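You operate a simulated robot arm through the tools that you are given. There is no shell and no other tool.

The job below is to be done with a simulated robot arm. You get a single attempt, and the scene is never put back.

## Task
Try the emergency stop: start a run, hit it, pull it out again, bring the ram down, switch off.
Fine: one run; hit it before the cube cracks; zero the screen before you switch off; leave the cube inside.

Only the result counts: the job must be done as asked and must still hold three seconds after the hand-in. Knocking over, shifting, dropping, spilling or breaking anything else fails it.

## Robot
A 6-joint arm with a fingered hand, fixed in place. Base frame: the origin is at the foot of the arm, x ahead of it, y to its left, z up. Units: cm, degrees, N and s.
It reaches about 81.2 cm from its shoulder. Its first joint turns from -166.0 to 166.0 degrees. Payload 4 kg.
Tool frame: the origin (TCP) lies between the finger pads and is the grasp point; the fingertips stand 2 cm ahead of it; z points along the fingers, y is the line along which they close. The gripper opens to 14 cm. The gripper's body begins 5.4 cm behind the TCP. The gripper is a hand of 3 fingers: y runs from the thumb to the fingers, the wrist lies at [0, 0, -21.5] in the tool frame, and closing takes about 1.5 s.
Orientation is that of the tool frame in the base frame, as a unit quaternion [x, y, z, w]. With the fingers straight down and closing along the base's y, the tool's x points along the base's -x, its y along +y and its z along -z.

## Interface
- The arm moves only by the tool arm_command. Its argument "series" is a list of rows, each a list of 7 numbers: the shift along the base's x, y, z in units of 100 mm (1.0 is 100 mm), then the turn, a rotation vector about the base's x, y, z in units of 45 degrees (1.0 is 45 degrees), then the opening, from 0 (shut) to 1 (fully open). In form: [[dx, dy, dz, wx, wy, wz, grip], ...]. A call has 1 to 20 rows; each row is the pose to reach, as a shift and turn from the pose commanded when the call began. A call with a number of a shift or a turn outside -1 to 1 is refused whole. A row lasts 0.2 s, in which the tool goes at most 5 cm and 8.6 degrees; a call with a longer step from one row to the next is refused whole, and so is a gripper value outside its range. A pose out of reach is approached as far as the arm can. The call stops where the force on the tool passes 50 N (or 10 N more than at its start, if that is more) or the arm is blocked; 0.2 s more then pass. Each finger travels about 4.5 cm/s and halts on what it meets, pressing with about 28 N; the grip force reading is that of the motor and also rises with nothing between the fingers. The clock runs only during rows and for 0.2 s after the last one: add rows that repeat a pose to give the fingers time. It gives the time, the measured TCP pose, the force on the tool (base axes), the opening and the grip force at its end, in the units of the frame above (readings bear some noise), with the torque about the TCP (base axes, N m) and any sound that the robot's microphone picked up.
- Cameras (640 x 400 px; columns grow to the right, rows downward): "scene" is fixed at [22.19, 49.96, 188.84]; the picture's right is [-0.96, 0.29, 0.00], its down [0.21, 0.69, -0.70] and it looks along [-0.20, -0.67, -0.72] (base axes); focal length 319 px, centre (320, 200). "wrist" rides on the gripper at [7.4, -4.3, -7.9] in the tool frame; the picture's right is [0.50, 0.87, 0.00], its down [-0.59, 0.34, -0.73] and it looks along [-0.64, 0.37, 0.68] (tool axes); focal length 275 px, centre (320, 200). There is no depth. A picture from a camera that has moved, and an enlarged one, comes with that camera's place and axes in the base frame and with its lens. The place of the scene camera against the robot may be out by one fixed shift of up to 1.8 cm in any direction.
- capture(camera): a new picture of that camera. It takes no simulated time.
- lift_body(by): slides the trunk up (or, below 0, down) by that many cm; the arm rides with it, the base frame stays. It gives what a move gives, with no picture.
- grasp_type(shape): the hand has 3 fingers and takes this shape, open, in about a second: jaw (thumb against the fingers, like two jaws); tri (thumb and two fingers); tip (a fingertip pinch); poke (one finger out to press); point (the index stretched); flat (the hand flat); cup (the hand cupped); fist (a fist). The gripper value then closes the fingers along that shape, each until it touches; the sizes above hold for jaw. It gives what a move gives, with no picture.
- close_up(camera, box): a new picture of the part [left, top, right, bottom] of that camera's present view, enlarged. It takes no simulated time.
- hand_in(): hands the job in; it is judged then, once.

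Places have to be worked out from the pictures, the camera data and where the tool is seen. Open the gripper and draw the arm clear of the work before you hand the job in, unless the task says otherwise.

The tools are called after "Call:" as a command line: name --pt "numbers of a row" for each row, then --argument value for the rest, lists and objects as JSON in quotes. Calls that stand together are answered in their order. arm_command: Moves the arm, as the interface text tells. Its arguments: {"type":"object","properties":{"series":{"type":"array"}},"required":["series"]} The other tools are called the same way: lift_body (by) slides the trunk up or down; grasp_type (shape) gives the hand a shape; capture (camera) takes a picture; close_up (camera, box) takes an enlarged picture of a part of a camera's view; hand_in () hands the job in.

At the start:

```text
time_s: 0.0
ee_pos: [9.12, -32.39, 145.96]
ee_rot: [0.0, 1.0, 0.0, -0.001]
ft_force: [0.8, -0.1, 0.1]
torque: [0.01, 0.02, 0.0]
gripper_width: 13.98
gripper_force: 0.1
shape: jaw
trunk travel left (down, up): [-45.0, 14.0]
```

scene: 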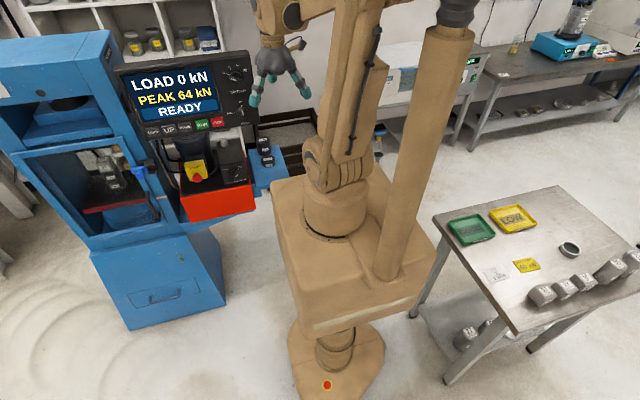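
wrist: 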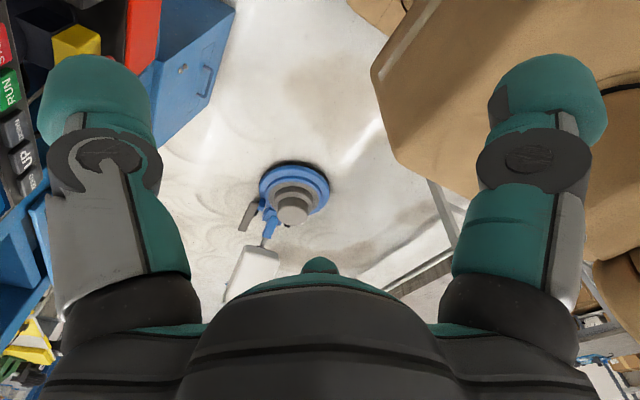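

I see a blue compression machine with a panel on the left side of the scene picture. I start with enlarged views of the panel and the controls.

Call:
close_up --camera "scene" --box '[110, 40, 290, 230]'

Call:
close_up --camera "scene" --box '[0, 30, 260, 230]'

Call:
close_up --camera "scene" --box '[120, 50, 260, 140]'

Call:
close_up --camera "scene" --box '[150, 120, 290, 220]'

```text
2.11 times, centred on (200, 135) of scene
camera zoom: at [22.19, 49.96, 188.84], right [-0.96, 0.29, 0.0], down [0.21, 0.69, -0.7], along [-0.2, -0.67, -0.72], focal length 671 px, centre (573, 337)
```

zoom: 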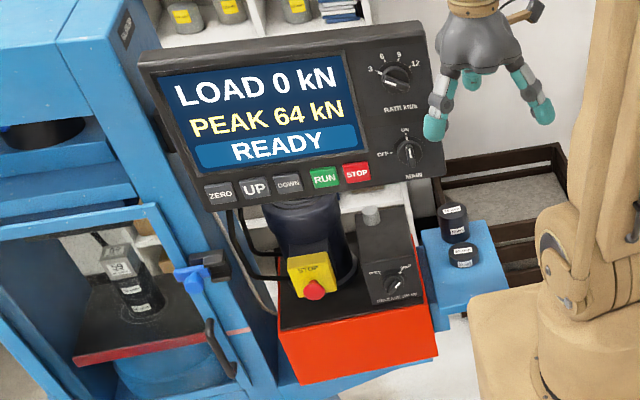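

```text
2.00 times, centred on (130, 130) of scene
camera zoom: at [22.19, 49.96, 188.84], right [-0.96, 0.29, 0.0], down [0.21, 0.69, -0.7], along [-0.2, -0.67, -0.72], focal length 638 px, centre (700, 340)
```

zoom: 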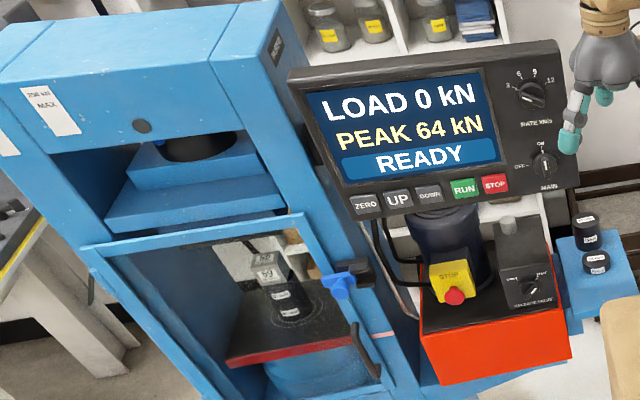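

```text
4.44 times, centred on (190, 95) of scene
camera zoom: at [22.19, 49.96, 188.84], right [-0.96, 0.29, 0.0], down [0.21, 0.69, -0.7], along [-0.2, -0.67, -0.72], focal length 1417 px, centre (898, 667)
```

zoom: 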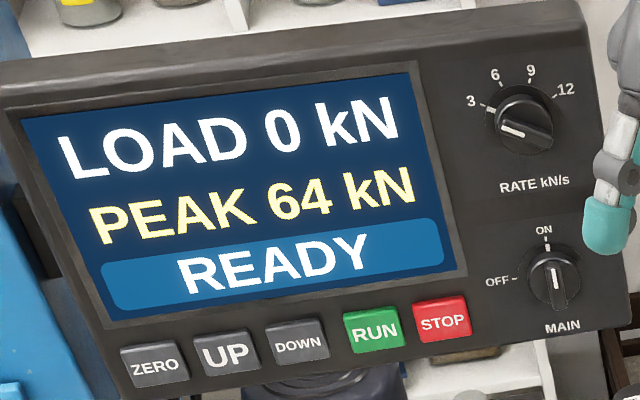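

```text
4.00 times, centred on (220, 170) of scene
camera zoom: at [22.19, 49.96, 188.84], right [-0.96, 0.29, 0.0], down [0.21, 0.69, -0.7], along [-0.2, -0.67, -0.72], focal length 1275 px, centre (720, 320)
```

zoom: 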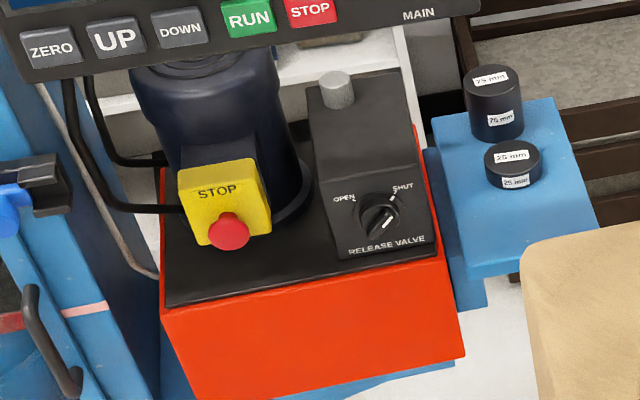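

The first look shows the MAIN knob at ON, the display on READY with PEAK 64 kN, the e-stop on a yellow box below the panel, and the release valve apparently at SHUT. I look closer at the door and at the wrist view for triangulating.

Call:
capture --camera "wrist"

Call:
close_up --camera "wrist" --box '[0, 0, 160, 100]'

Call:
close_up --camera "wrist" --box '[0, 90, 160, 400]'

Call:
close_up --camera "scene" --box '[20, 120, 180, 240]'

Call:
close_up --camera "scene" --box '[170, 140, 250, 190]'

```text
taken
camera wrist: at [1.59, -36.59, 153.96], right [-0.5, 0.87, 0.0], down [0.59, 0.34, 0.73], along [0.64, 0.37, -0.68], focal length 275 px, centre (320, 200)
```

wrist: 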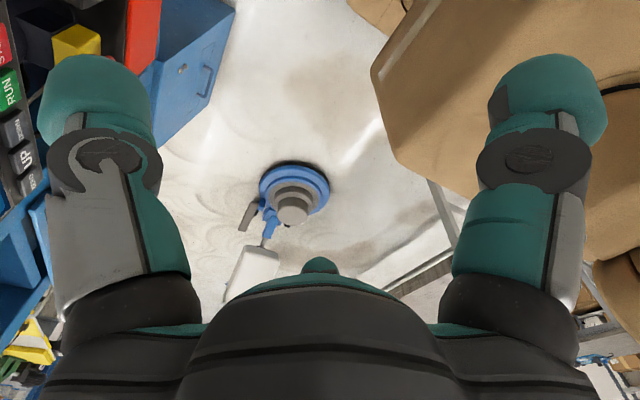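

```text
4.00 times, centred on (80, 50) of wrist
camera zoom: at [1.59, -36.59, 153.96], right [-0.5, 0.87, 0.0], down [0.59, 0.34, 0.73], along [0.64, 0.37, -0.68], focal length 1101 px, centre (1280, 800)
```

zoom: 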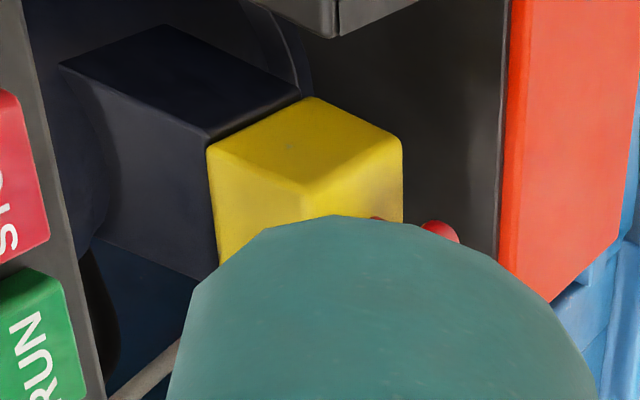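

```text
1.29 times, centred on (80, 245) of wrist
camera zoom: at [1.59, -36.59, 153.96], right [-0.5, 0.87, 0.0], down [0.59, 0.34, 0.73], along [0.64, 0.37, -0.68], focal length 355 px, centre (630, 142)
```

zoom: 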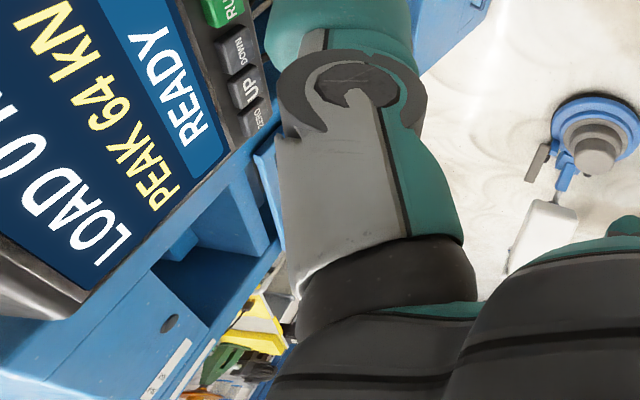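

```text
3.33 times, centred on (100, 180) of scene
camera zoom: at [22.19, 49.96, 188.84], right [-0.96, 0.29, 0.0], down [0.21, 0.69, -0.7], along [-0.2, -0.67, -0.72], focal length 1063 px, centre (1053, 267)
```

zoom: 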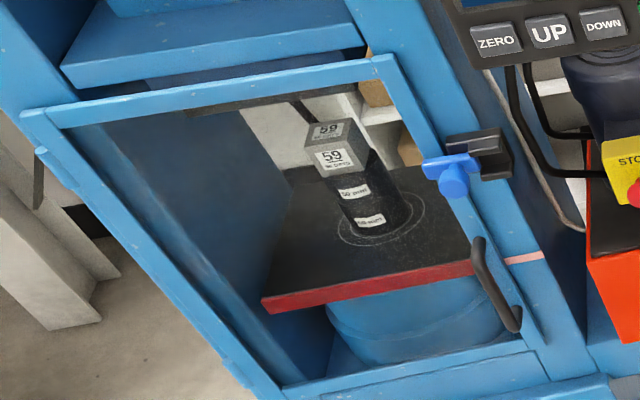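

```text
8.00 times, centred on (210, 165) of scene
camera zoom: at [22.19, 49.96, 188.84], right [-0.96, 0.29, 0.0], down [0.21, 0.69, -0.7], along [-0.2, -0.67, -0.72], focal length 2551 px, centre (1200, 480)
```

zoom: 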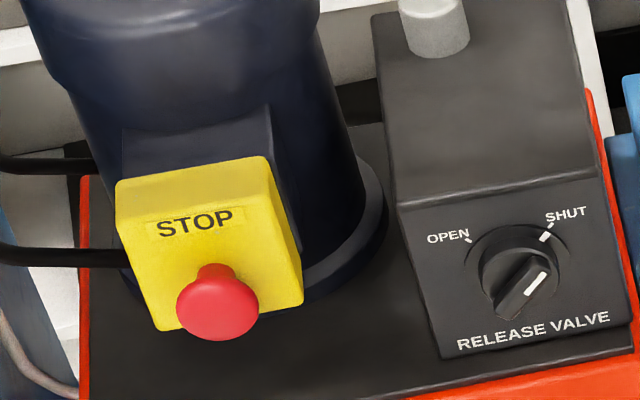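

The door looks shut, and the panel is roughly vertical, facing +y at about y≈-62, with RUN near (34,-62,122) and ZERO near (51,-61,122). I turn the hand towards -y in steps while moving out along +x, so the wrist camera can look at the panel.

Call:
arm_command --pt "0.17 0 0 -0.167 0 0 1" --pt "0.34 0 0 -0.334 0 0 1" --pt "0.5 0 0 -0.5 0 0 1" --pt "0.67 0 0 -0.667 0 0 1" --pt "0.84 0 0 -0.834 0 0 1" --pt "1 0 0 -1 0 0 1"

```text
time_s: 0.7
ee_pos: [15.22, -38.94, 147.9]
ee_rot: [0.002, 0.989, -0.151, 0.0]
ft_force: [0.3, 0.4, 0.4]
torque: [0.0, -0.02, 0.03]
gripper_width: 13.97
gripper_force: 0.0
shape: jaw
trunk travel left (down, up): [-45.0, 14.0]
stopped in row 3: the arm was blocked; the commanded pose is now the measured one
```

The call stopped early with the arm blocked, and the TCP has drifted in y. I look at the scene before moving on.

Call:
capture --camera "scene"

Call:
capture --camera "wrist"

```text
taken
```

scene: 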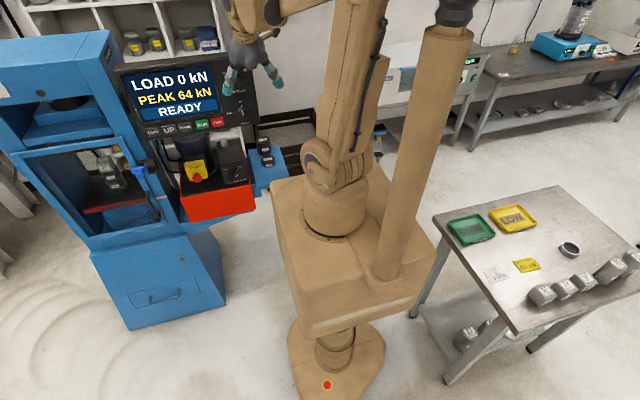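

```text
taken
camera wrist: at [7.73, -40.46, 156.76], right [-0.5, 0.83, -0.26], down [0.59, 0.54, 0.6], along [0.64, 0.15, -0.76], focal length 275 px, centre (320, 200)
```

wrist: 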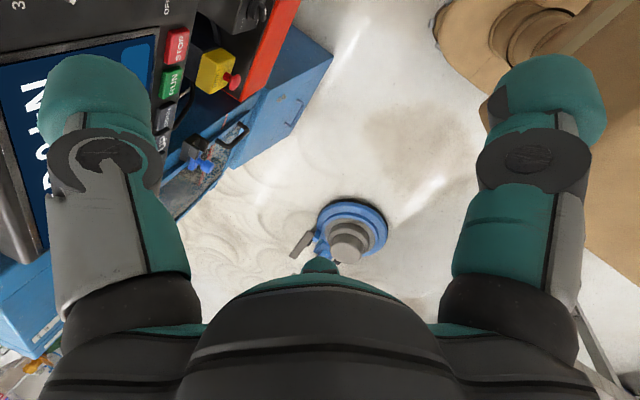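

It looks as if the wrist cannot come closer to the base than about 35 cm at this height. I move outward along +x first and do the turn after that.

Call:
arm_command --pt "0.25 -0.05 0 0 0 0 1" --pt "0.5 -0.1 0 0 0 0 1" --pt "0.75 -0.15 0 0 0 0 1" --pt "1 -0.2 0 0 0 0 1"

Call:
arm_command --pt "0.17 -0.05 0 -0.15 0 0 1" --pt "0.34 -0.1 0 -0.3 0 0 1" --pt "0.5 -0.15 0 -0.45 0 0 1" --pt "0.67 -0.2 0 -0.6 0 0 1" --pt "0.84 -0.25 0 -0.75 0 0 1" --pt "0.9 -0.3 0 -0.9 0 0 1"

```text
time_s: 1.7
ee_pos: [25.19, -40.58, 147.8]
ee_rot: [0.003, 0.989, -0.15, -0.001]
ft_force: [0.8, -0.7, -0.6]
torque: [0.0, 0.02, -0.03]
gripper_width: 13.99
gripper_force: 0.1
shape: jaw
trunk travel left (down, up): [-45.0, 14.0]
```

```text
time_s: 3.1
ee_pos: [34.09, -43.56, 147.85]
ee_rot: [0.004, 0.875, -0.484, 0.001]
ft_force: [0.2, 0.6, 0.1]
torque: [0.0, 0.01, -0.01]
gripper_width: 13.99
gripper_force: 0.1
shape: jaw
trunk travel left (down, up): [-45.0, 14.0]
```

The hand is now tilted 58° from vertical toward -y at (34,-43.6,148). I take a wrist picture.

Call:
capture --camera "wrist"

Call:
capture --camera "scene"

```text
taken
camera wrist: at [26.66, -39.02, 155.74], right [-0.5, 0.46, -0.74], down [0.59, 0.8, 0.11], along [0.64, -0.38, -0.67], focal length 275 px, centre (320, 200)
```

wrist: 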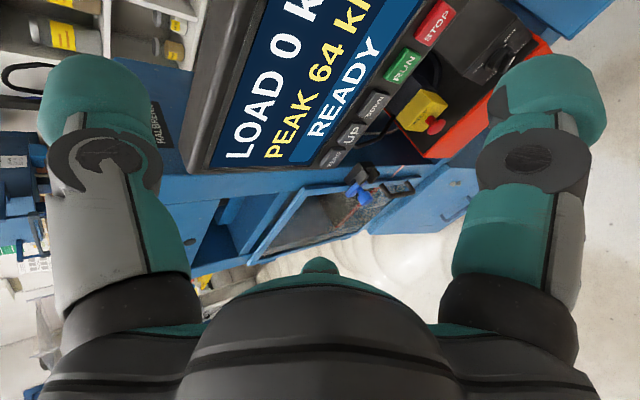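

```text
taken
```

scene: 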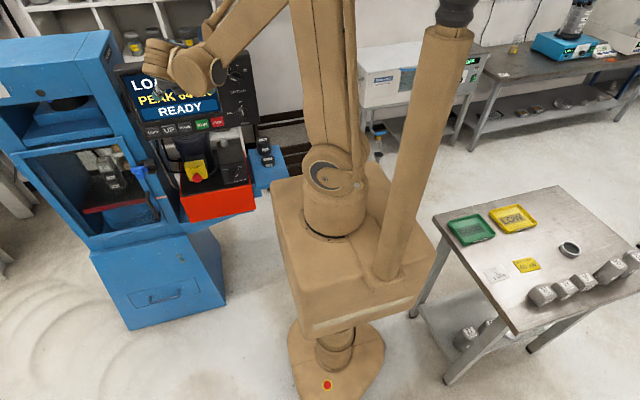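

The panel, buttons and e-stop are now visible in the wrist view. I enlarge that region for triangulation.

Call:
close_up --camera "wrist" --box '[310, 0, 550, 150]'

Call:
close_up --camera "wrist" --box '[310, 130, 470, 230]'

```text
2.67 times, centred on (430, 75) of wrist
camera zoom: at [26.66, -39.02, 155.74], right [-0.5, 0.46, -0.74], down [0.59, 0.8, 0.11], along [0.64, -0.38, -0.67], focal length 734 px, centre (27, 533)
```

zoom: 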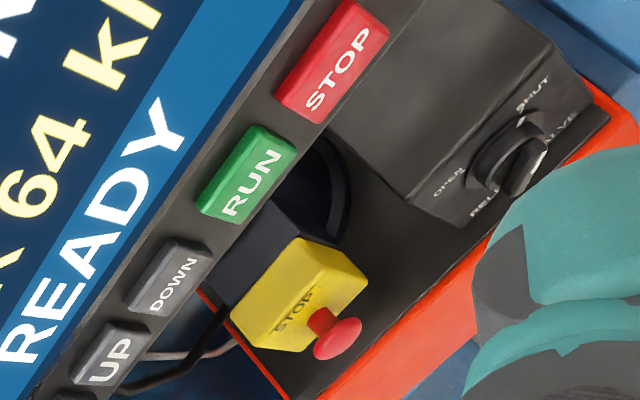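

```text
4.00 times, centred on (390, 180) of wrist
camera zoom: at [26.66, -39.02, 155.74], right [-0.5, 0.46, -0.74], down [0.59, 0.8, 0.11], along [0.64, -0.38, -0.67], focal length 1101 px, centre (40, 280)
```

zoom: 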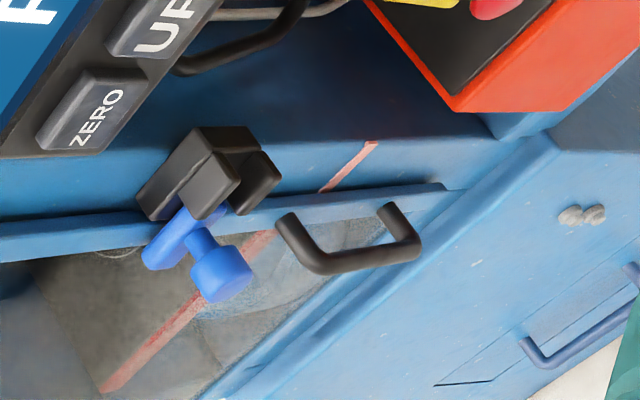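

Two wrist views put RUN at about (33.9,-62.1,121.0). I finish turning the hand to horizontal (along -y) and lower it, to get a second good view of the panel and the e-stop.

Call:
arm_command --pt "0 0 -0.2 -0.143 0 0 1" --pt "0 0 -0.4 -0.286 0 0 1" --pt "0 0 -0.6 -0.429 0 0 1" --pt "0 0 -0.8 -0.572 0 0 1" --pt "0 0 -1 -0.714 0 0 1"

Call:
capture --camera "wrist"

Call:
capture --camera "scene"

```text
time_s: 4.3
ee_pos: [35.95, -44.91, 140.63]
ee_rot: [0.002, 0.709, -0.706, 0.001]
ft_force: [-0.2, -0.6, -0.6]
torque: [-0.05, 0.03, -0.01]
gripper_width: 14.01
gripper_force: 0.1
shape: jaw
out of reach, approached as far as the arm can: row 5
trunk travel left (down, up): [-45.0, 14.0]
```

```text
taken
camera wrist: at [28.56, -36.83, 144.98], right [-0.5, 0.0, -0.87], down [0.59, 0.73, -0.34], along [0.64, -0.68, -0.36], focal length 275 px, centre (320, 200)
```

wrist: 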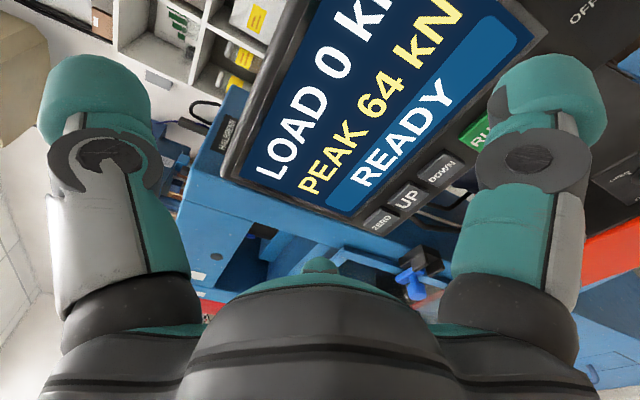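

```text
taken
```

scene: 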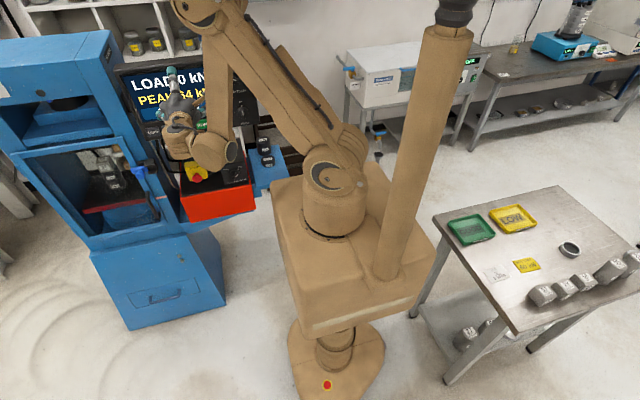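

The wrist cannot come nearer than about 43 cm to the shoulder, which I judge to be at z≈141. I enlarge this view to get the panel tilt before lowering the trunk.

Call:
close_up --camera "wrist" --box '[200, 0, 520, 240]'

Call:
close_up --camera "wrist" --box '[340, 100, 500, 240]'

Call:
close_up --camera "wrist" --box '[500, 0, 640, 100]'

```text
1.67 times, centred on (360, 120) of wrist
camera zoom: at [28.56, -36.83, 144.98], right [-0.5, 0.0, -0.87], down [0.59, 0.73, -0.34], along [0.64, -0.68, -0.36], focal length 459 px, centre (253, 333)
```

zoom: 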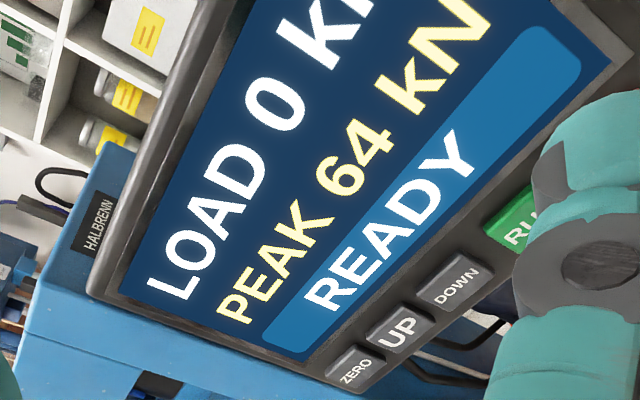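

```text
2.86 times, centred on (420, 170) of wrist
camera zoom: at [28.56, -36.83, 144.98], right [-0.5, 0.0, -0.87], down [0.59, 0.73, -0.34], along [0.64, -0.68, -0.36], focal length 786 px, centre (34, 286)
```

zoom: 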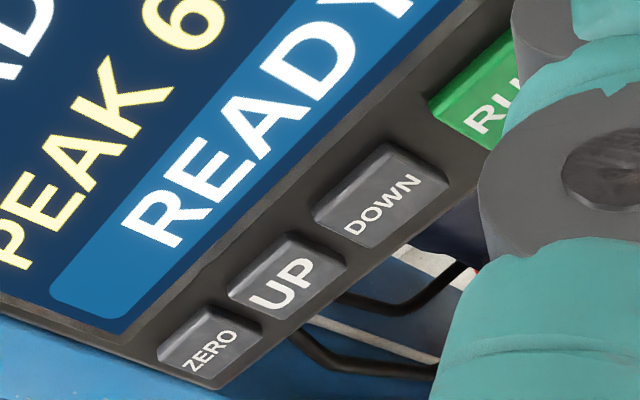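

```text
4.00 times, centred on (570, 50) of wrist
camera zoom: at [28.56, -36.83, 144.98], right [-0.5, 0.0, -0.87], down [0.59, 0.73, -0.34], along [0.64, -0.68, -0.36], focal length 1101 px, centre (-680, 800)
```

zoom: 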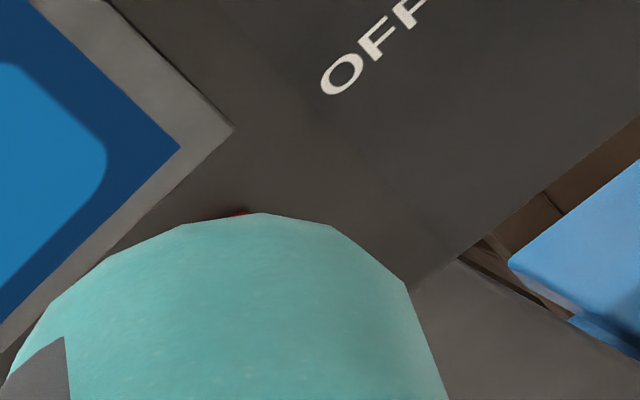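

The screen corners and buttons give a panel that is nearly vertical, with its face near y≈-62 and the button row at z≈121.5 (x≈51, 45.6, 40, 34.3, 28.7). The space below the hand is clear, so I lower the trunk to give the arm a better working distance.

Call:
lift_body --by -16

Call:
capture --camera "scene"

Call:
capture --camera "wrist"

```text
time_s: 6.1
ee_pos: [36.06, -44.94, 124.7]
ee_rot: [0.002, 0.709, -0.706, 0.0]
ft_force: [0.1, -0.1, -0.1]
torque: [0.0, 0.01, -0.01]
gripper_width: 14.0
gripper_force: 0.1
shape: jaw
trunk travel left (down, up): [-29.0, 30.0]
```

```text
taken
```

scene: 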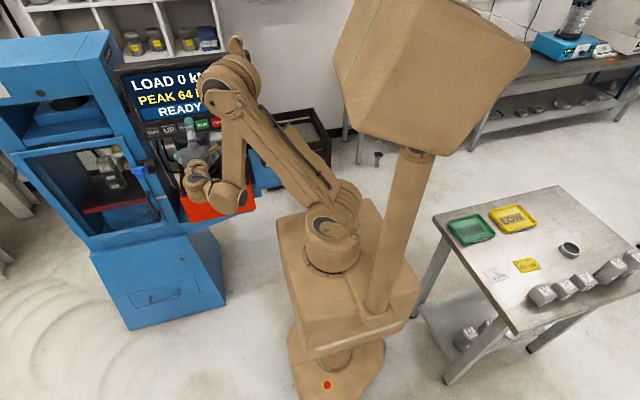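

```text
taken
camera wrist: at [28.48, -36.8, 129.04], right [-0.5, 0.0, -0.87], down [0.59, 0.73, -0.33], along [0.64, -0.68, -0.37], focal length 275 px, centre (320, 200)
```

wrist: 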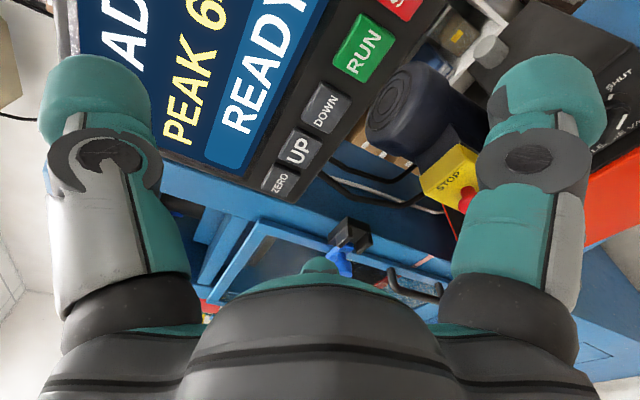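

The lowering went cleanly. I lower 16 cm more, so that the hand comes level with the e-stop.

Call:
lift_body --by -16

Call:
capture --camera "scene"

Call:
capture --camera "wrist"

Call:
close_up --camera "wrist" --box '[240, 0, 640, 250]'

```text
time_s: 8.0
ee_pos: [35.97, -44.92, 108.76]
ee_rot: [0.003, 0.709, -0.705, 0.001]
ft_force: [-0.2, -0.8, 0.0]
torque: [0.02, -0.01, 0.0]
gripper_width: 14.0
gripper_force: 0.1
shape: jaw
trunk travel left (down, up): [-13.0, 46.0]
```

```text
taken
```

scene: 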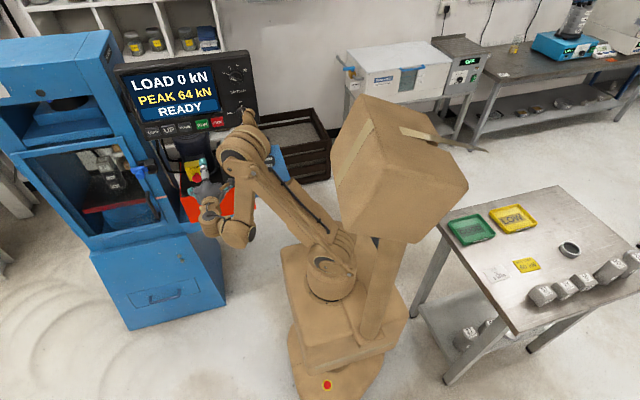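

```text
taken
camera wrist: at [28.48, -36.8, 113.04], right [-0.5, 0.0, -0.87], down [0.59, 0.73, -0.33], along [0.64, -0.68, -0.37], focal length 275 px, centre (320, 200)
```

wrist: 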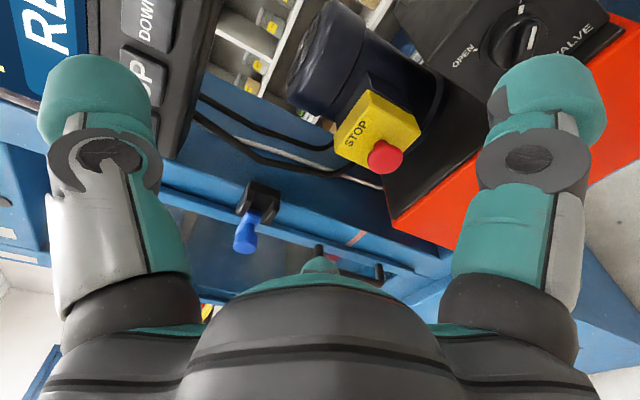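

```text
1.60 times, centred on (440, 125) of wrist
camera zoom: at [28.48, -36.8, 113.04], right [-0.5, 0.0, -0.87], down [0.59, 0.73, -0.33], along [0.64, -0.68, -0.37], focal length 440 px, centre (128, 320)
```

zoom: 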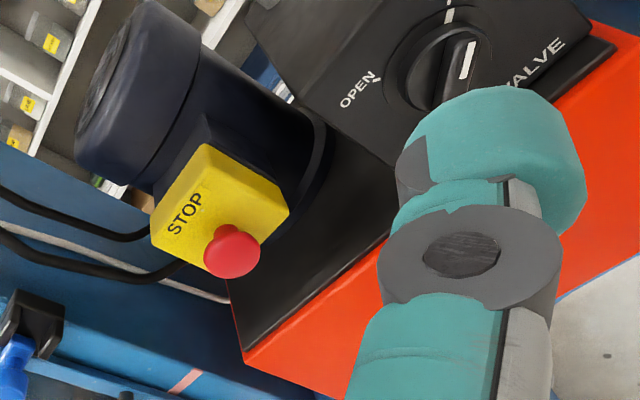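

The e-stop cap triangulates to about (42.5,-62.8,95.8) with a diameter near 4.3 cm, pointing +y. I now take the poke shape and look at where the pressing finger stands.

Call:
grasp_type --shape "poke"

Call:
capture --camera "wrist"

Call:
close_up --camera "scene" --box '[150, 100, 310, 260]'

```text
time_s: 8.9
ee_pos: [36.02, -44.82, 108.72]
ee_rot: [0.002, 0.708, -0.706, 0.001]
ft_force: [0.3, -0.5, 0.3]
torque: [0.04, 0.02, 0.02]
gripper_width: 0.0
gripper_force: 0.1
shape: poke
trunk travel left (down, up): [-13.0, 46.0]
```

```text
taken
camera wrist: at [28.48, -36.8, 113.02], right [-0.5, 0.0, -0.87], down [0.59, 0.73, -0.33], along [0.64, -0.68, -0.37], focal length 275 px, centre (320, 200)
```

wrist: 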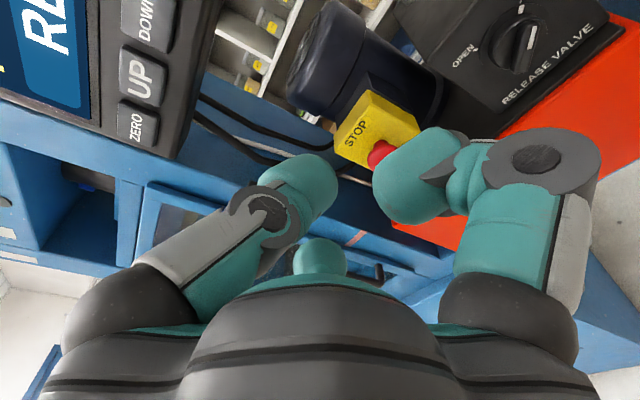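

```text
2.50 times, centred on (230, 180) of scene
camera zoom: at [22.19, 49.96, 188.84], right [-0.96, 0.29, 0.0], down [0.21, 0.69, -0.7], along [-0.2, -0.67, -0.72], focal length 797 px, centre (545, 250)
```

zoom: 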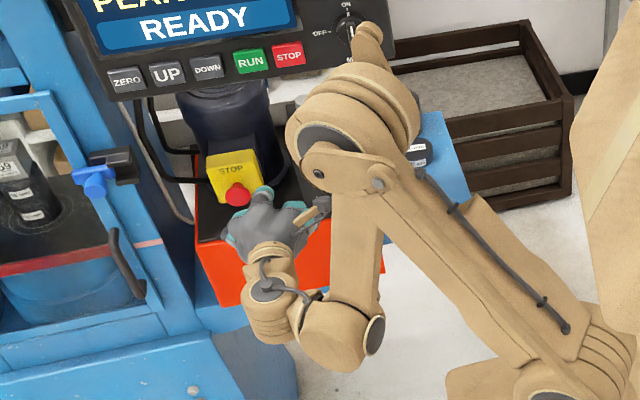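

The poke shape leaves it unclear which finger is the foremost, so I zoom on the hand in both cameras.

Call:
close_up --camera "scene" --box '[190, 160, 250, 200]'

Call:
close_up --camera "wrist" --box '[220, 120, 540, 320]'

```text
10.00 times, centred on (220, 180) of scene
camera zoom: at [22.19, 49.96, 188.84], right [-0.96, 0.29, 0.0], down [0.21, 0.69, -0.7], along [-0.2, -0.67, -0.72], focal length 3188 px, centre (1320, 400)
```

zoom: 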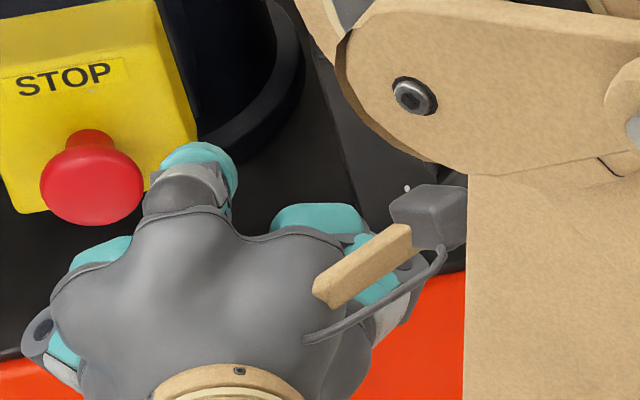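

```text
2.00 times, centred on (380, 220) of wrist
camera zoom: at [28.48, -36.8, 113.02], right [-0.5, 0.0, -0.87], down [0.59, 0.73, -0.33], along [0.64, -0.68, -0.37], focal length 551 px, centre (200, 160)
```

zoom: 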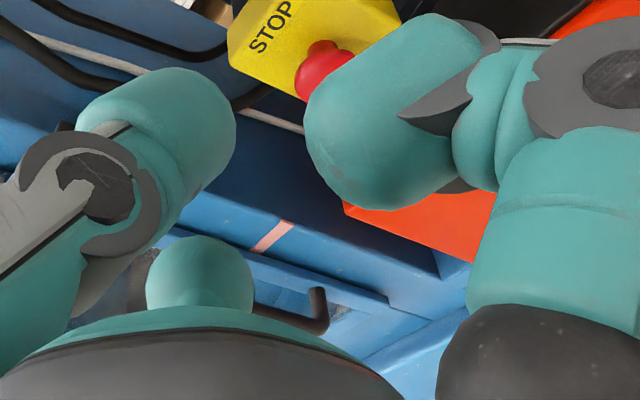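

The thumb is the pressing finger: its tip sits nearly on the tool axis, about 2–2.5 cm ahead of the TCP, with the others curled roughly 2 cm further back. I move to a pre-press pose in front of RUN.

Call:
arm_command --pt "-0.04 -0.05 0.25 0 0 0 1" --pt "-0.09 -0.1 0.5 0 0 0 1" --pt "-0.13 -0.15 0.75 0 0 0 1" --pt "-0.18 -0.2 1.0 0 0 0 1"

Call:
arm_command --pt "0 -0.3 0.12 0 0 0 1" --pt "0 -0.55 0.25 0 0 0 1" --pt "0 -0.8 0.25 0 0 0 1"

Call:
capture --camera "wrist"

Call:
capture --camera "scene"

```text
time_s: 9.9
ee_pos: [34.08, -46.88, 118.73]
ee_rot: [0.003, 0.708, -0.706, 0.0]
ft_force: [0.0, 0.5, -0.6]
torque: [-0.02, -0.01, 0.01]
gripper_width: 0.01
gripper_force: 0.1
shape: poke
trunk travel left (down, up): [-13.0, 46.0]
```

```text
time_s: 10.7
ee_pos: [34.17, -55.13, 121.12]
ee_rot: [0.003, 0.709, -0.705, 0.0]
ft_force: [0.4, -0.2, 0.5]
torque: [0.02, -0.02, 0.01]
gripper_width: 0.0
gripper_force: 0.1
shape: poke
trunk travel left (down, up): [-13.0, 46.0]
```

```text
taken
camera wrist: at [26.69, -46.91, 125.55], right [-0.5, 0.0, -0.87], down [0.59, 0.73, -0.33], along [0.64, -0.68, -0.37], focal length 275 px, centre (320, 200)
```

wrist: 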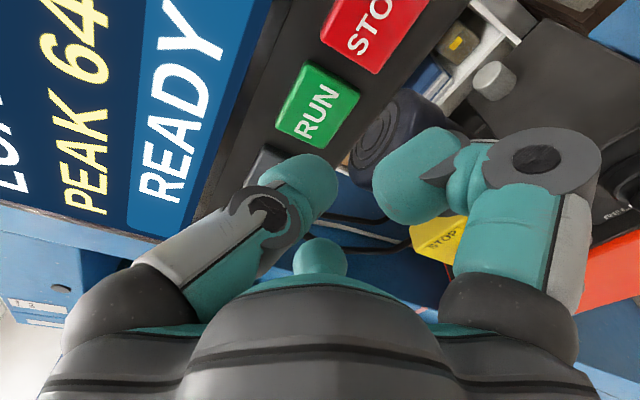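

```text
taken
```

scene: 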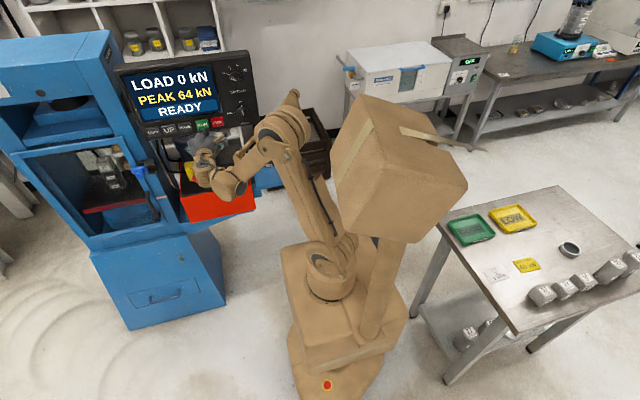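

RUN lies on the tool axis about 7.9 cm ahead of the TCP, so the finger is lined up with it. I advance slowly toward contact and watch the force and the display.

Call:
arm_command --pt "0 -0.2 0 0 0 0 1" --pt "0 -0.35 0 0 0 0 1" --pt "0 -0.42 0 0 0 0 1"

Call:
close_up --camera "wrist" --box '[220, 40, 460, 220]'

Call:
close_up --camera "scene" --box '[110, 40, 290, 230]'

```text
time_s: 11.5
ee_pos: [34.13, -59.02, 121.24]
ee_rot: [0.003, 0.708, -0.706, 0.001]
ft_force: [-0.3, -0.6, -0.4]
torque: [0.04, -0.02, -0.02]
gripper_width: 0.0
gripper_force: 0.1
shape: poke
trunk travel left (down, up): [-13.0, 46.0]
```

```text
2.22 times, centred on (340, 130) of wrist
camera zoom: at [26.64, -51.04, 125.57], right [-0.5, 0.0, -0.87], down [0.59, 0.73, -0.33], along [0.64, -0.68, -0.37], focal length 612 px, centre (276, 356)
```

zoom: 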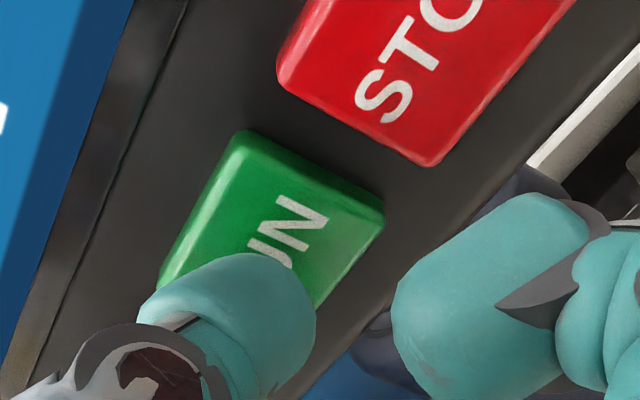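

```text
2.11 times, centred on (200, 135) of scene
camera zoom: at [22.19, 49.96, 188.84], right [-0.96, 0.29, 0.0], down [0.21, 0.69, -0.7], along [-0.2, -0.67, -0.72], focal length 671 px, centre (573, 337)
```

zoom: 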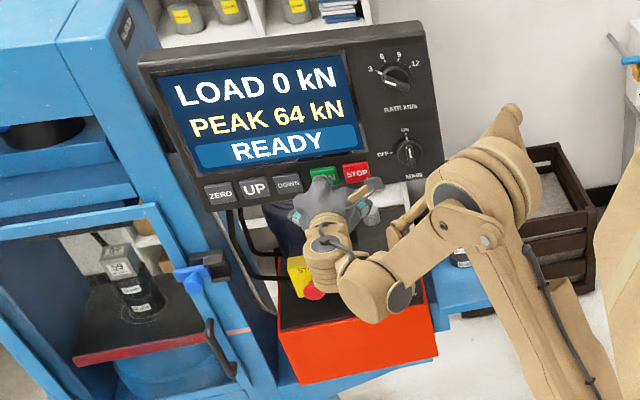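

The finger is just short of RUN and nothing has been pressed. Before starting the run I rehearse the way to the e-stop, so that the hit can be quick later.

Call:
arm_command --pt "0 0.4 0 0 0 0 1" --pt "0.1 0.45 -0.4 0 0 0 1" --pt "0.2 0.45 -0.8 0 0 0 1" --pt "0.25 0.45 -1.0 0 0 0 1"

Call:
arm_command --pt "0.15 0 -0.4 0 0 0 1" --pt "0.3 0 -0.8 0 0 0 1" --pt "0.4 0 -1.0 0 0 0 1"

Call:
arm_command --pt "0.1 0 -0.3 0 0 0 1" --pt "0.19 0 -0.57 0 0 0 1"

Call:
capture --camera "wrist"

Call:
close_up --camera "scene" --box '[110, 40, 290, 230]'

```text
time_s: 12.5
ee_pos: [36.51, -54.66, 111.12]
ee_rot: [0.003, 0.708, -0.706, 0.0]
ft_force: [-0.7, 0.1, -1.0]
torque: [0.01, 0.05, -0.02]
gripper_width: 0.0
gripper_force: 0.1
shape: poke
trunk travel left (down, up): [-13.0, 46.0]
```

```text
time_s: 13.3
ee_pos: [40.61, -54.77, 101.12]
ee_rot: [0.003, 0.708, -0.706, 0.001]
ft_force: [-0.6, -0.4, 0.1]
torque: [-0.03, 0.01, -0.01]
gripper_width: 0.0
gripper_force: 0.0
shape: poke
trunk travel left (down, up): [-13.0, 46.0]
```

```text
time_s: 13.9
ee_pos: [42.7, -54.6, 95.51]
ee_rot: [0.003, 0.708, -0.706, 0.0]
ft_force: [0.4, -0.6, 0.4]
torque: [0.0, -0.02, 0.0]
gripper_width: 0.0
gripper_force: 0.0
shape: poke
trunk travel left (down, up): [-13.0, 46.0]
```

```text
taken
camera wrist: at [35.09, -46.57, 99.82], right [-0.5, 0.0, -0.87], down [0.59, 0.73, -0.33], along [0.64, -0.68, -0.37], focal length 275 px, centre (320, 200)
```

wrist: 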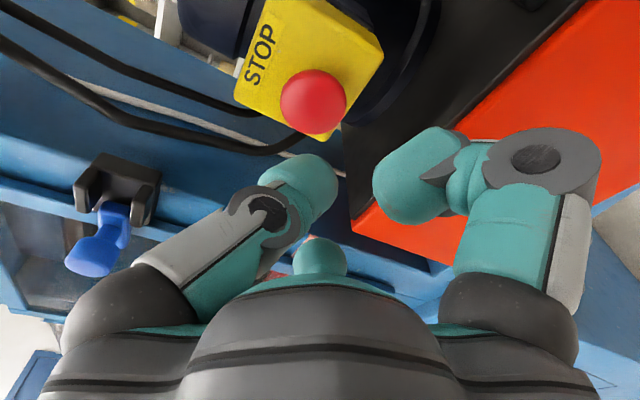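

```text
2.11 times, centred on (200, 135) of scene
camera zoom: at [22.19, 49.96, 188.84], right [-0.96, 0.29, 0.0], down [0.21, 0.69, -0.7], along [-0.2, -0.67, -0.72], focal length 671 px, centre (573, 337)
```

zoom: 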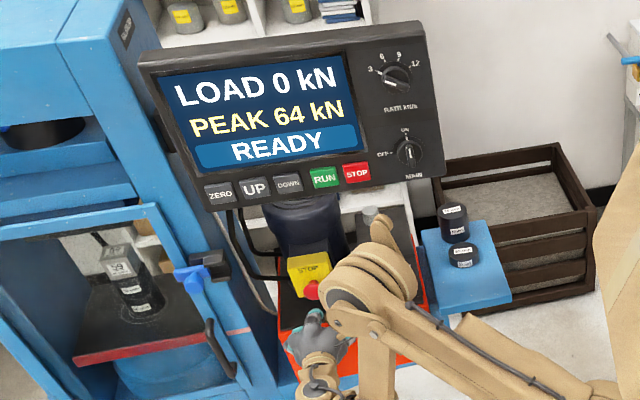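

The e-stop cap is confirmed at (42.4,-62.7,96.0) and the finger is lined up with it from (42.7,-54.6,95.5). I go back up to RUN along the same path.

Call:
arm_command --pt "-0.1 0 0.4 0 0 0 1" --pt "-0.25 0 0.8 0 0 0 1" --pt "-0.35 0 1.0 0 0 0 1"

Call:
arm_command --pt "-0.2 0 0.4 0 0 0 1" --pt "-0.35 0 0.8 0 0 0 1" --pt "-0.45 0 1.0 0 0 0 1"

Call:
arm_command --pt "-0.04 0 0.4 0 0 0 1" --pt "-0.05 0 0.57 0 0 0 1" --pt "-0.05 -0.3 0.57 0 0 0 1" --pt "-0.05 -0.44 0.57 0 0 0 1"

Call:
close_up --camera "wrist" --box '[220, 40, 460, 220]'

```text
time_s: 14.7
ee_pos: [39.01, -54.58, 105.59]
ee_rot: [0.003, 0.709, -0.706, 0.0]
ft_force: [-0.1, 0.6, 0.0]
torque: [0.0, 0.01, -0.02]
gripper_width: 0.0
gripper_force: 0.1
shape: poke
trunk travel left (down, up): [-13.0, 46.0]
```

```text
time_s: 15.5
ee_pos: [34.47, -54.64, 115.58]
ee_rot: [0.003, 0.708, -0.706, 0.001]
ft_force: [-0.1, 0.7, -0.1]
torque: [0.0, 0.01, 0.01]
gripper_width: 0.02
gripper_force: 0.0
shape: poke
trunk travel left (down, up): [-13.0, 46.0]
```

```text
time_s: 16.5
ee_pos: [34.01, -59.14, 121.29]
ee_rot: [0.003, 0.708, -0.706, 0.0]
ft_force: [0.5, -0.5, 0.2]
torque: [0.01, -0.02, -0.04]
gripper_width: 0.02
gripper_force: 0.0
shape: poke
trunk travel left (down, up): [-13.0, 46.0]
```

```text
2.22 times, centred on (340, 130) of wrist
camera zoom: at [26.57, -50.97, 125.58], right [-0.5, 0.0, -0.87], down [0.59, 0.73, -0.33], along [0.64, -0.68, -0.37], focal length 612 px, centre (276, 356)
```

zoom: 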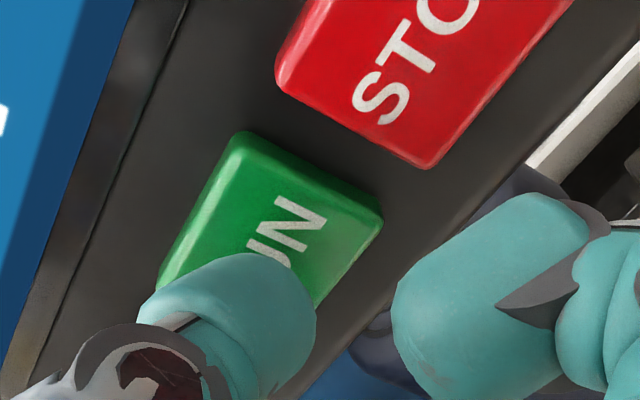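

The finger is in front of RUN again with no contact force. I advance in small steps until the button reacts.

Call:
arm_command --pt "0 -0.04 0 0 0 0 1" --pt "0 -0.08 0 0 0 0 1" --pt "0 -0.11 0 0 0 0 1"

Call:
close_up --camera "scene" --box '[110, 40, 290, 230]'

```text
time_s: 17.3
ee_pos: [34.01, -60.06, 121.28]
ee_rot: [0.003, 0.709, -0.706, 0.0]
ft_force: [-1.3, 0.9, -0.3]
torque: [-0.01, -0.01, -0.01]
gripper_width: 0.0
gripper_force: 0.0
shape: poke
trunk travel left (down, up): [-13.0, 46.0]
```

```text
2.11 times, centred on (200, 135) of scene
camera zoom: at [22.19, 49.96, 188.84], right [-0.96, 0.29, 0.0], down [0.21, 0.69, -0.7], along [-0.2, -0.67, -0.72], focal length 671 px, centre (573, 337)
```

zoom: 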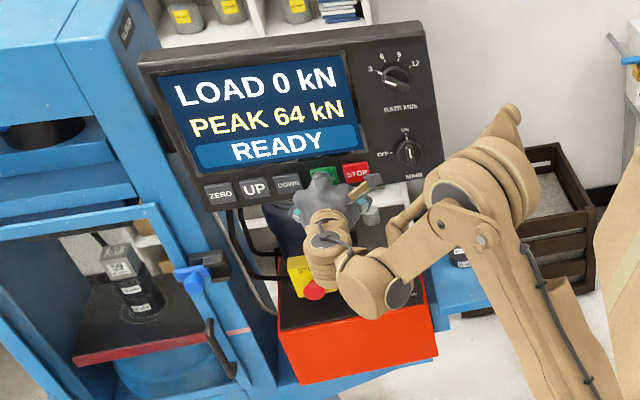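

No contact yet at y=-60.06. I continue in small steps.

Call:
arm_command --pt "0 -0.03 0 0 0 0 1" --pt "0 -0.06 0 0 0 0 1"

Call:
close_up --camera "scene" --box '[110, 40, 290, 230]'

Call:
close_up --camera "wrist" --box '[220, 40, 460, 220]'

```text
time_s: 17.9
ee_pos: [34.23, -60.45, 121.33]
ee_rot: [0.003, 0.707, -0.707, 0.001]
ft_force: [-0.4, 11.8, -0.5]
torque: [-0.03, 0.02, 0.03]
gripper_width: 0.01
gripper_force: 0.1
shape: poke
trunk travel left (down, up): [-13.0, 46.0]
heard: click
```

```text
2.11 times, centred on (200, 135) of scene
camera zoom: at [22.19, 49.96, 188.84], right [-0.96, 0.29, 0.0], down [0.21, 0.69, -0.7], along [-0.2, -0.67, -0.72], focal length 671 px, centre (573, 337)
```

zoom: 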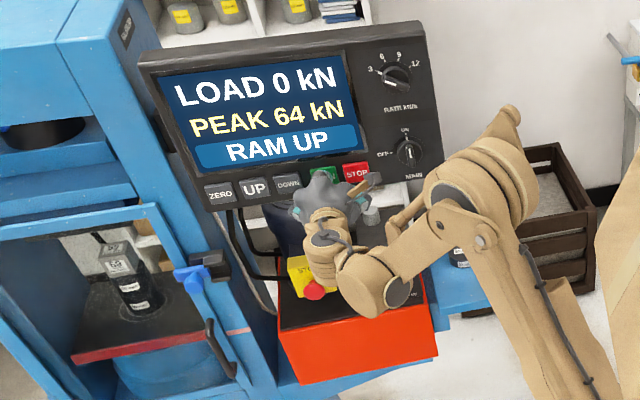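

```text
2.22 times, centred on (340, 130) of wrist
camera zoom: at [26.6, -52.4, 125.65], right [-0.5, 0.0, -0.87], down [0.59, 0.73, -0.34], along [0.64, -0.68, -0.36], focal length 612 px, centre (276, 356)
```

zoom: 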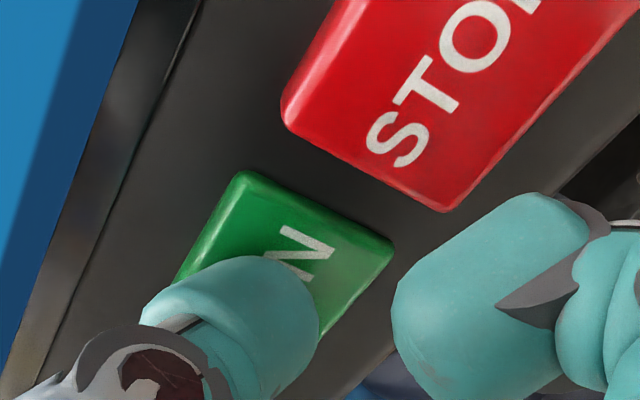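

A click came with 12 N, and the display now shows RAM UP, so the run has started. I withdraw and go to the e-stop on the rehearsed path.

Call:
arm_command --pt "0 0.4 0 0 0 0 1" --pt "0.1 0.58 -0.4 0 0 0 1" --pt "0.2 0.58 -0.8 0 0 0 1" --pt "0.3 0.58 -1.0 0 0 0 1"

Call:
arm_command --pt "0.15 0 -0.4 0 0 0 1" --pt "0.3 0 -0.8 0 0 0 1" --pt "0.4 0 -1.0 0 0 0 1"

Call:
arm_command --pt "0.08 0 -0.3 0 0 0 1" --pt "0.14 0 -0.56 0 0 0 1"

Call:
close_up --camera "scene" --box '[110, 40, 290, 230]'

Call:
capture --camera "wrist"

```text
time_s: 18.9
ee_pos: [37.18, -54.86, 111.2]
ee_rot: [0.004, 0.708, -0.706, 0.001]
ft_force: [-0.1, 0.4, -0.4]
torque: [0.02, -0.02, 0.02]
gripper_width: 0.0
gripper_force: 0.1
shape: poke
trunk travel left (down, up): [-13.0, 46.0]
```

```text
time_s: 19.7
ee_pos: [40.9, -54.93, 101.24]
ee_rot: [0.003, 0.709, -0.706, 0.001]
ft_force: [0.0, -0.1, 0.1]
torque: [-0.04, -0.02, 0.02]
gripper_width: 0.02
gripper_force: 0.1
shape: poke
trunk travel left (down, up): [-13.0, 46.0]
```

```text
time_s: 20.3
ee_pos: [42.45, -54.96, 95.56]
ee_rot: [0.003, 0.708, -0.706, 0.0]
ft_force: [-0.1, -0.4, 0.0]
torque: [0.04, -0.01, 0.01]
gripper_width: 0.0
gripper_force: 0.1
shape: poke
trunk travel left (down, up): [-13.0, 46.0]
```

```text
2.11 times, centred on (200, 135) of scene
camera zoom: at [22.19, 49.96, 188.84], right [-0.96, 0.29, 0.0], down [0.21, 0.69, -0.7], along [-0.2, -0.67, -0.72], focal length 671 px, centre (573, 337)
```

zoom: 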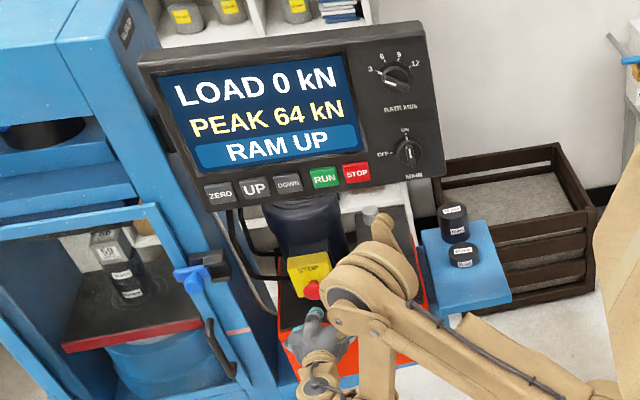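

```text
taken
camera wrist: at [34.98, -46.83, 99.93], right [-0.5, 0.0, -0.87], down [0.59, 0.73, -0.33], along [0.64, -0.68, -0.37], focal length 275 px, centre (320, 200)
```

wrist: 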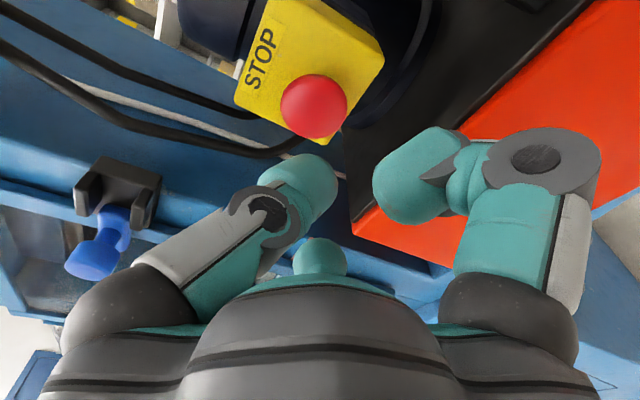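

The ram is rising (RAM UP) and the cap is still straight ahead of the finger. I pre-position just short of the cap and wait for the load to begin.

Call:
arm_command --pt "0 -0.25 0 0 0 0 1" --pt "0 -0.4 0 0 0 0 1" --pt "0 -0.43 0 0 0 0 1" --pt "0 -0.43 0 0 0 0 1"

Call:
close_up --camera "scene" --box '[0, 40, 260, 230]'

Call:
close_up --camera "wrist" --box '[220, 20, 460, 220]'

```text
time_s: 21.3
ee_pos: [42.48, -59.22, 95.48]
ee_rot: [0.003, 0.709, -0.706, 0.001]
ft_force: [0.3, -0.2, -0.4]
torque: [-0.01, 0.01, 0.03]
gripper_width: 0.0
gripper_force: 0.1
shape: poke
trunk travel left (down, up): [-13.0, 46.0]
```

```text
2.11 times, centred on (130, 135) of scene
camera zoom: at [22.19, 49.96, 188.84], right [-0.96, 0.29, 0.0], down [0.21, 0.69, -0.7], along [-0.2, -0.67, -0.72], focal length 671 px, centre (720, 337)
```

zoom: 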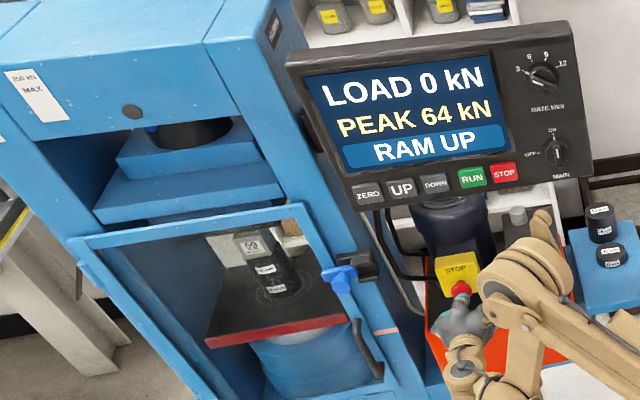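

```text
2.00 times, centred on (340, 120) of wrist
camera zoom: at [34.96, -51.14, 99.9], right [-0.5, 0.0, -0.87], down [0.59, 0.73, -0.33], along [0.64, -0.68, -0.37], focal length 551 px, centre (280, 360)
```

zoom: 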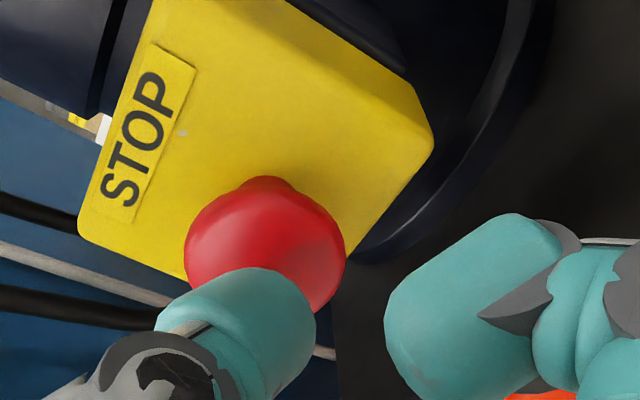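

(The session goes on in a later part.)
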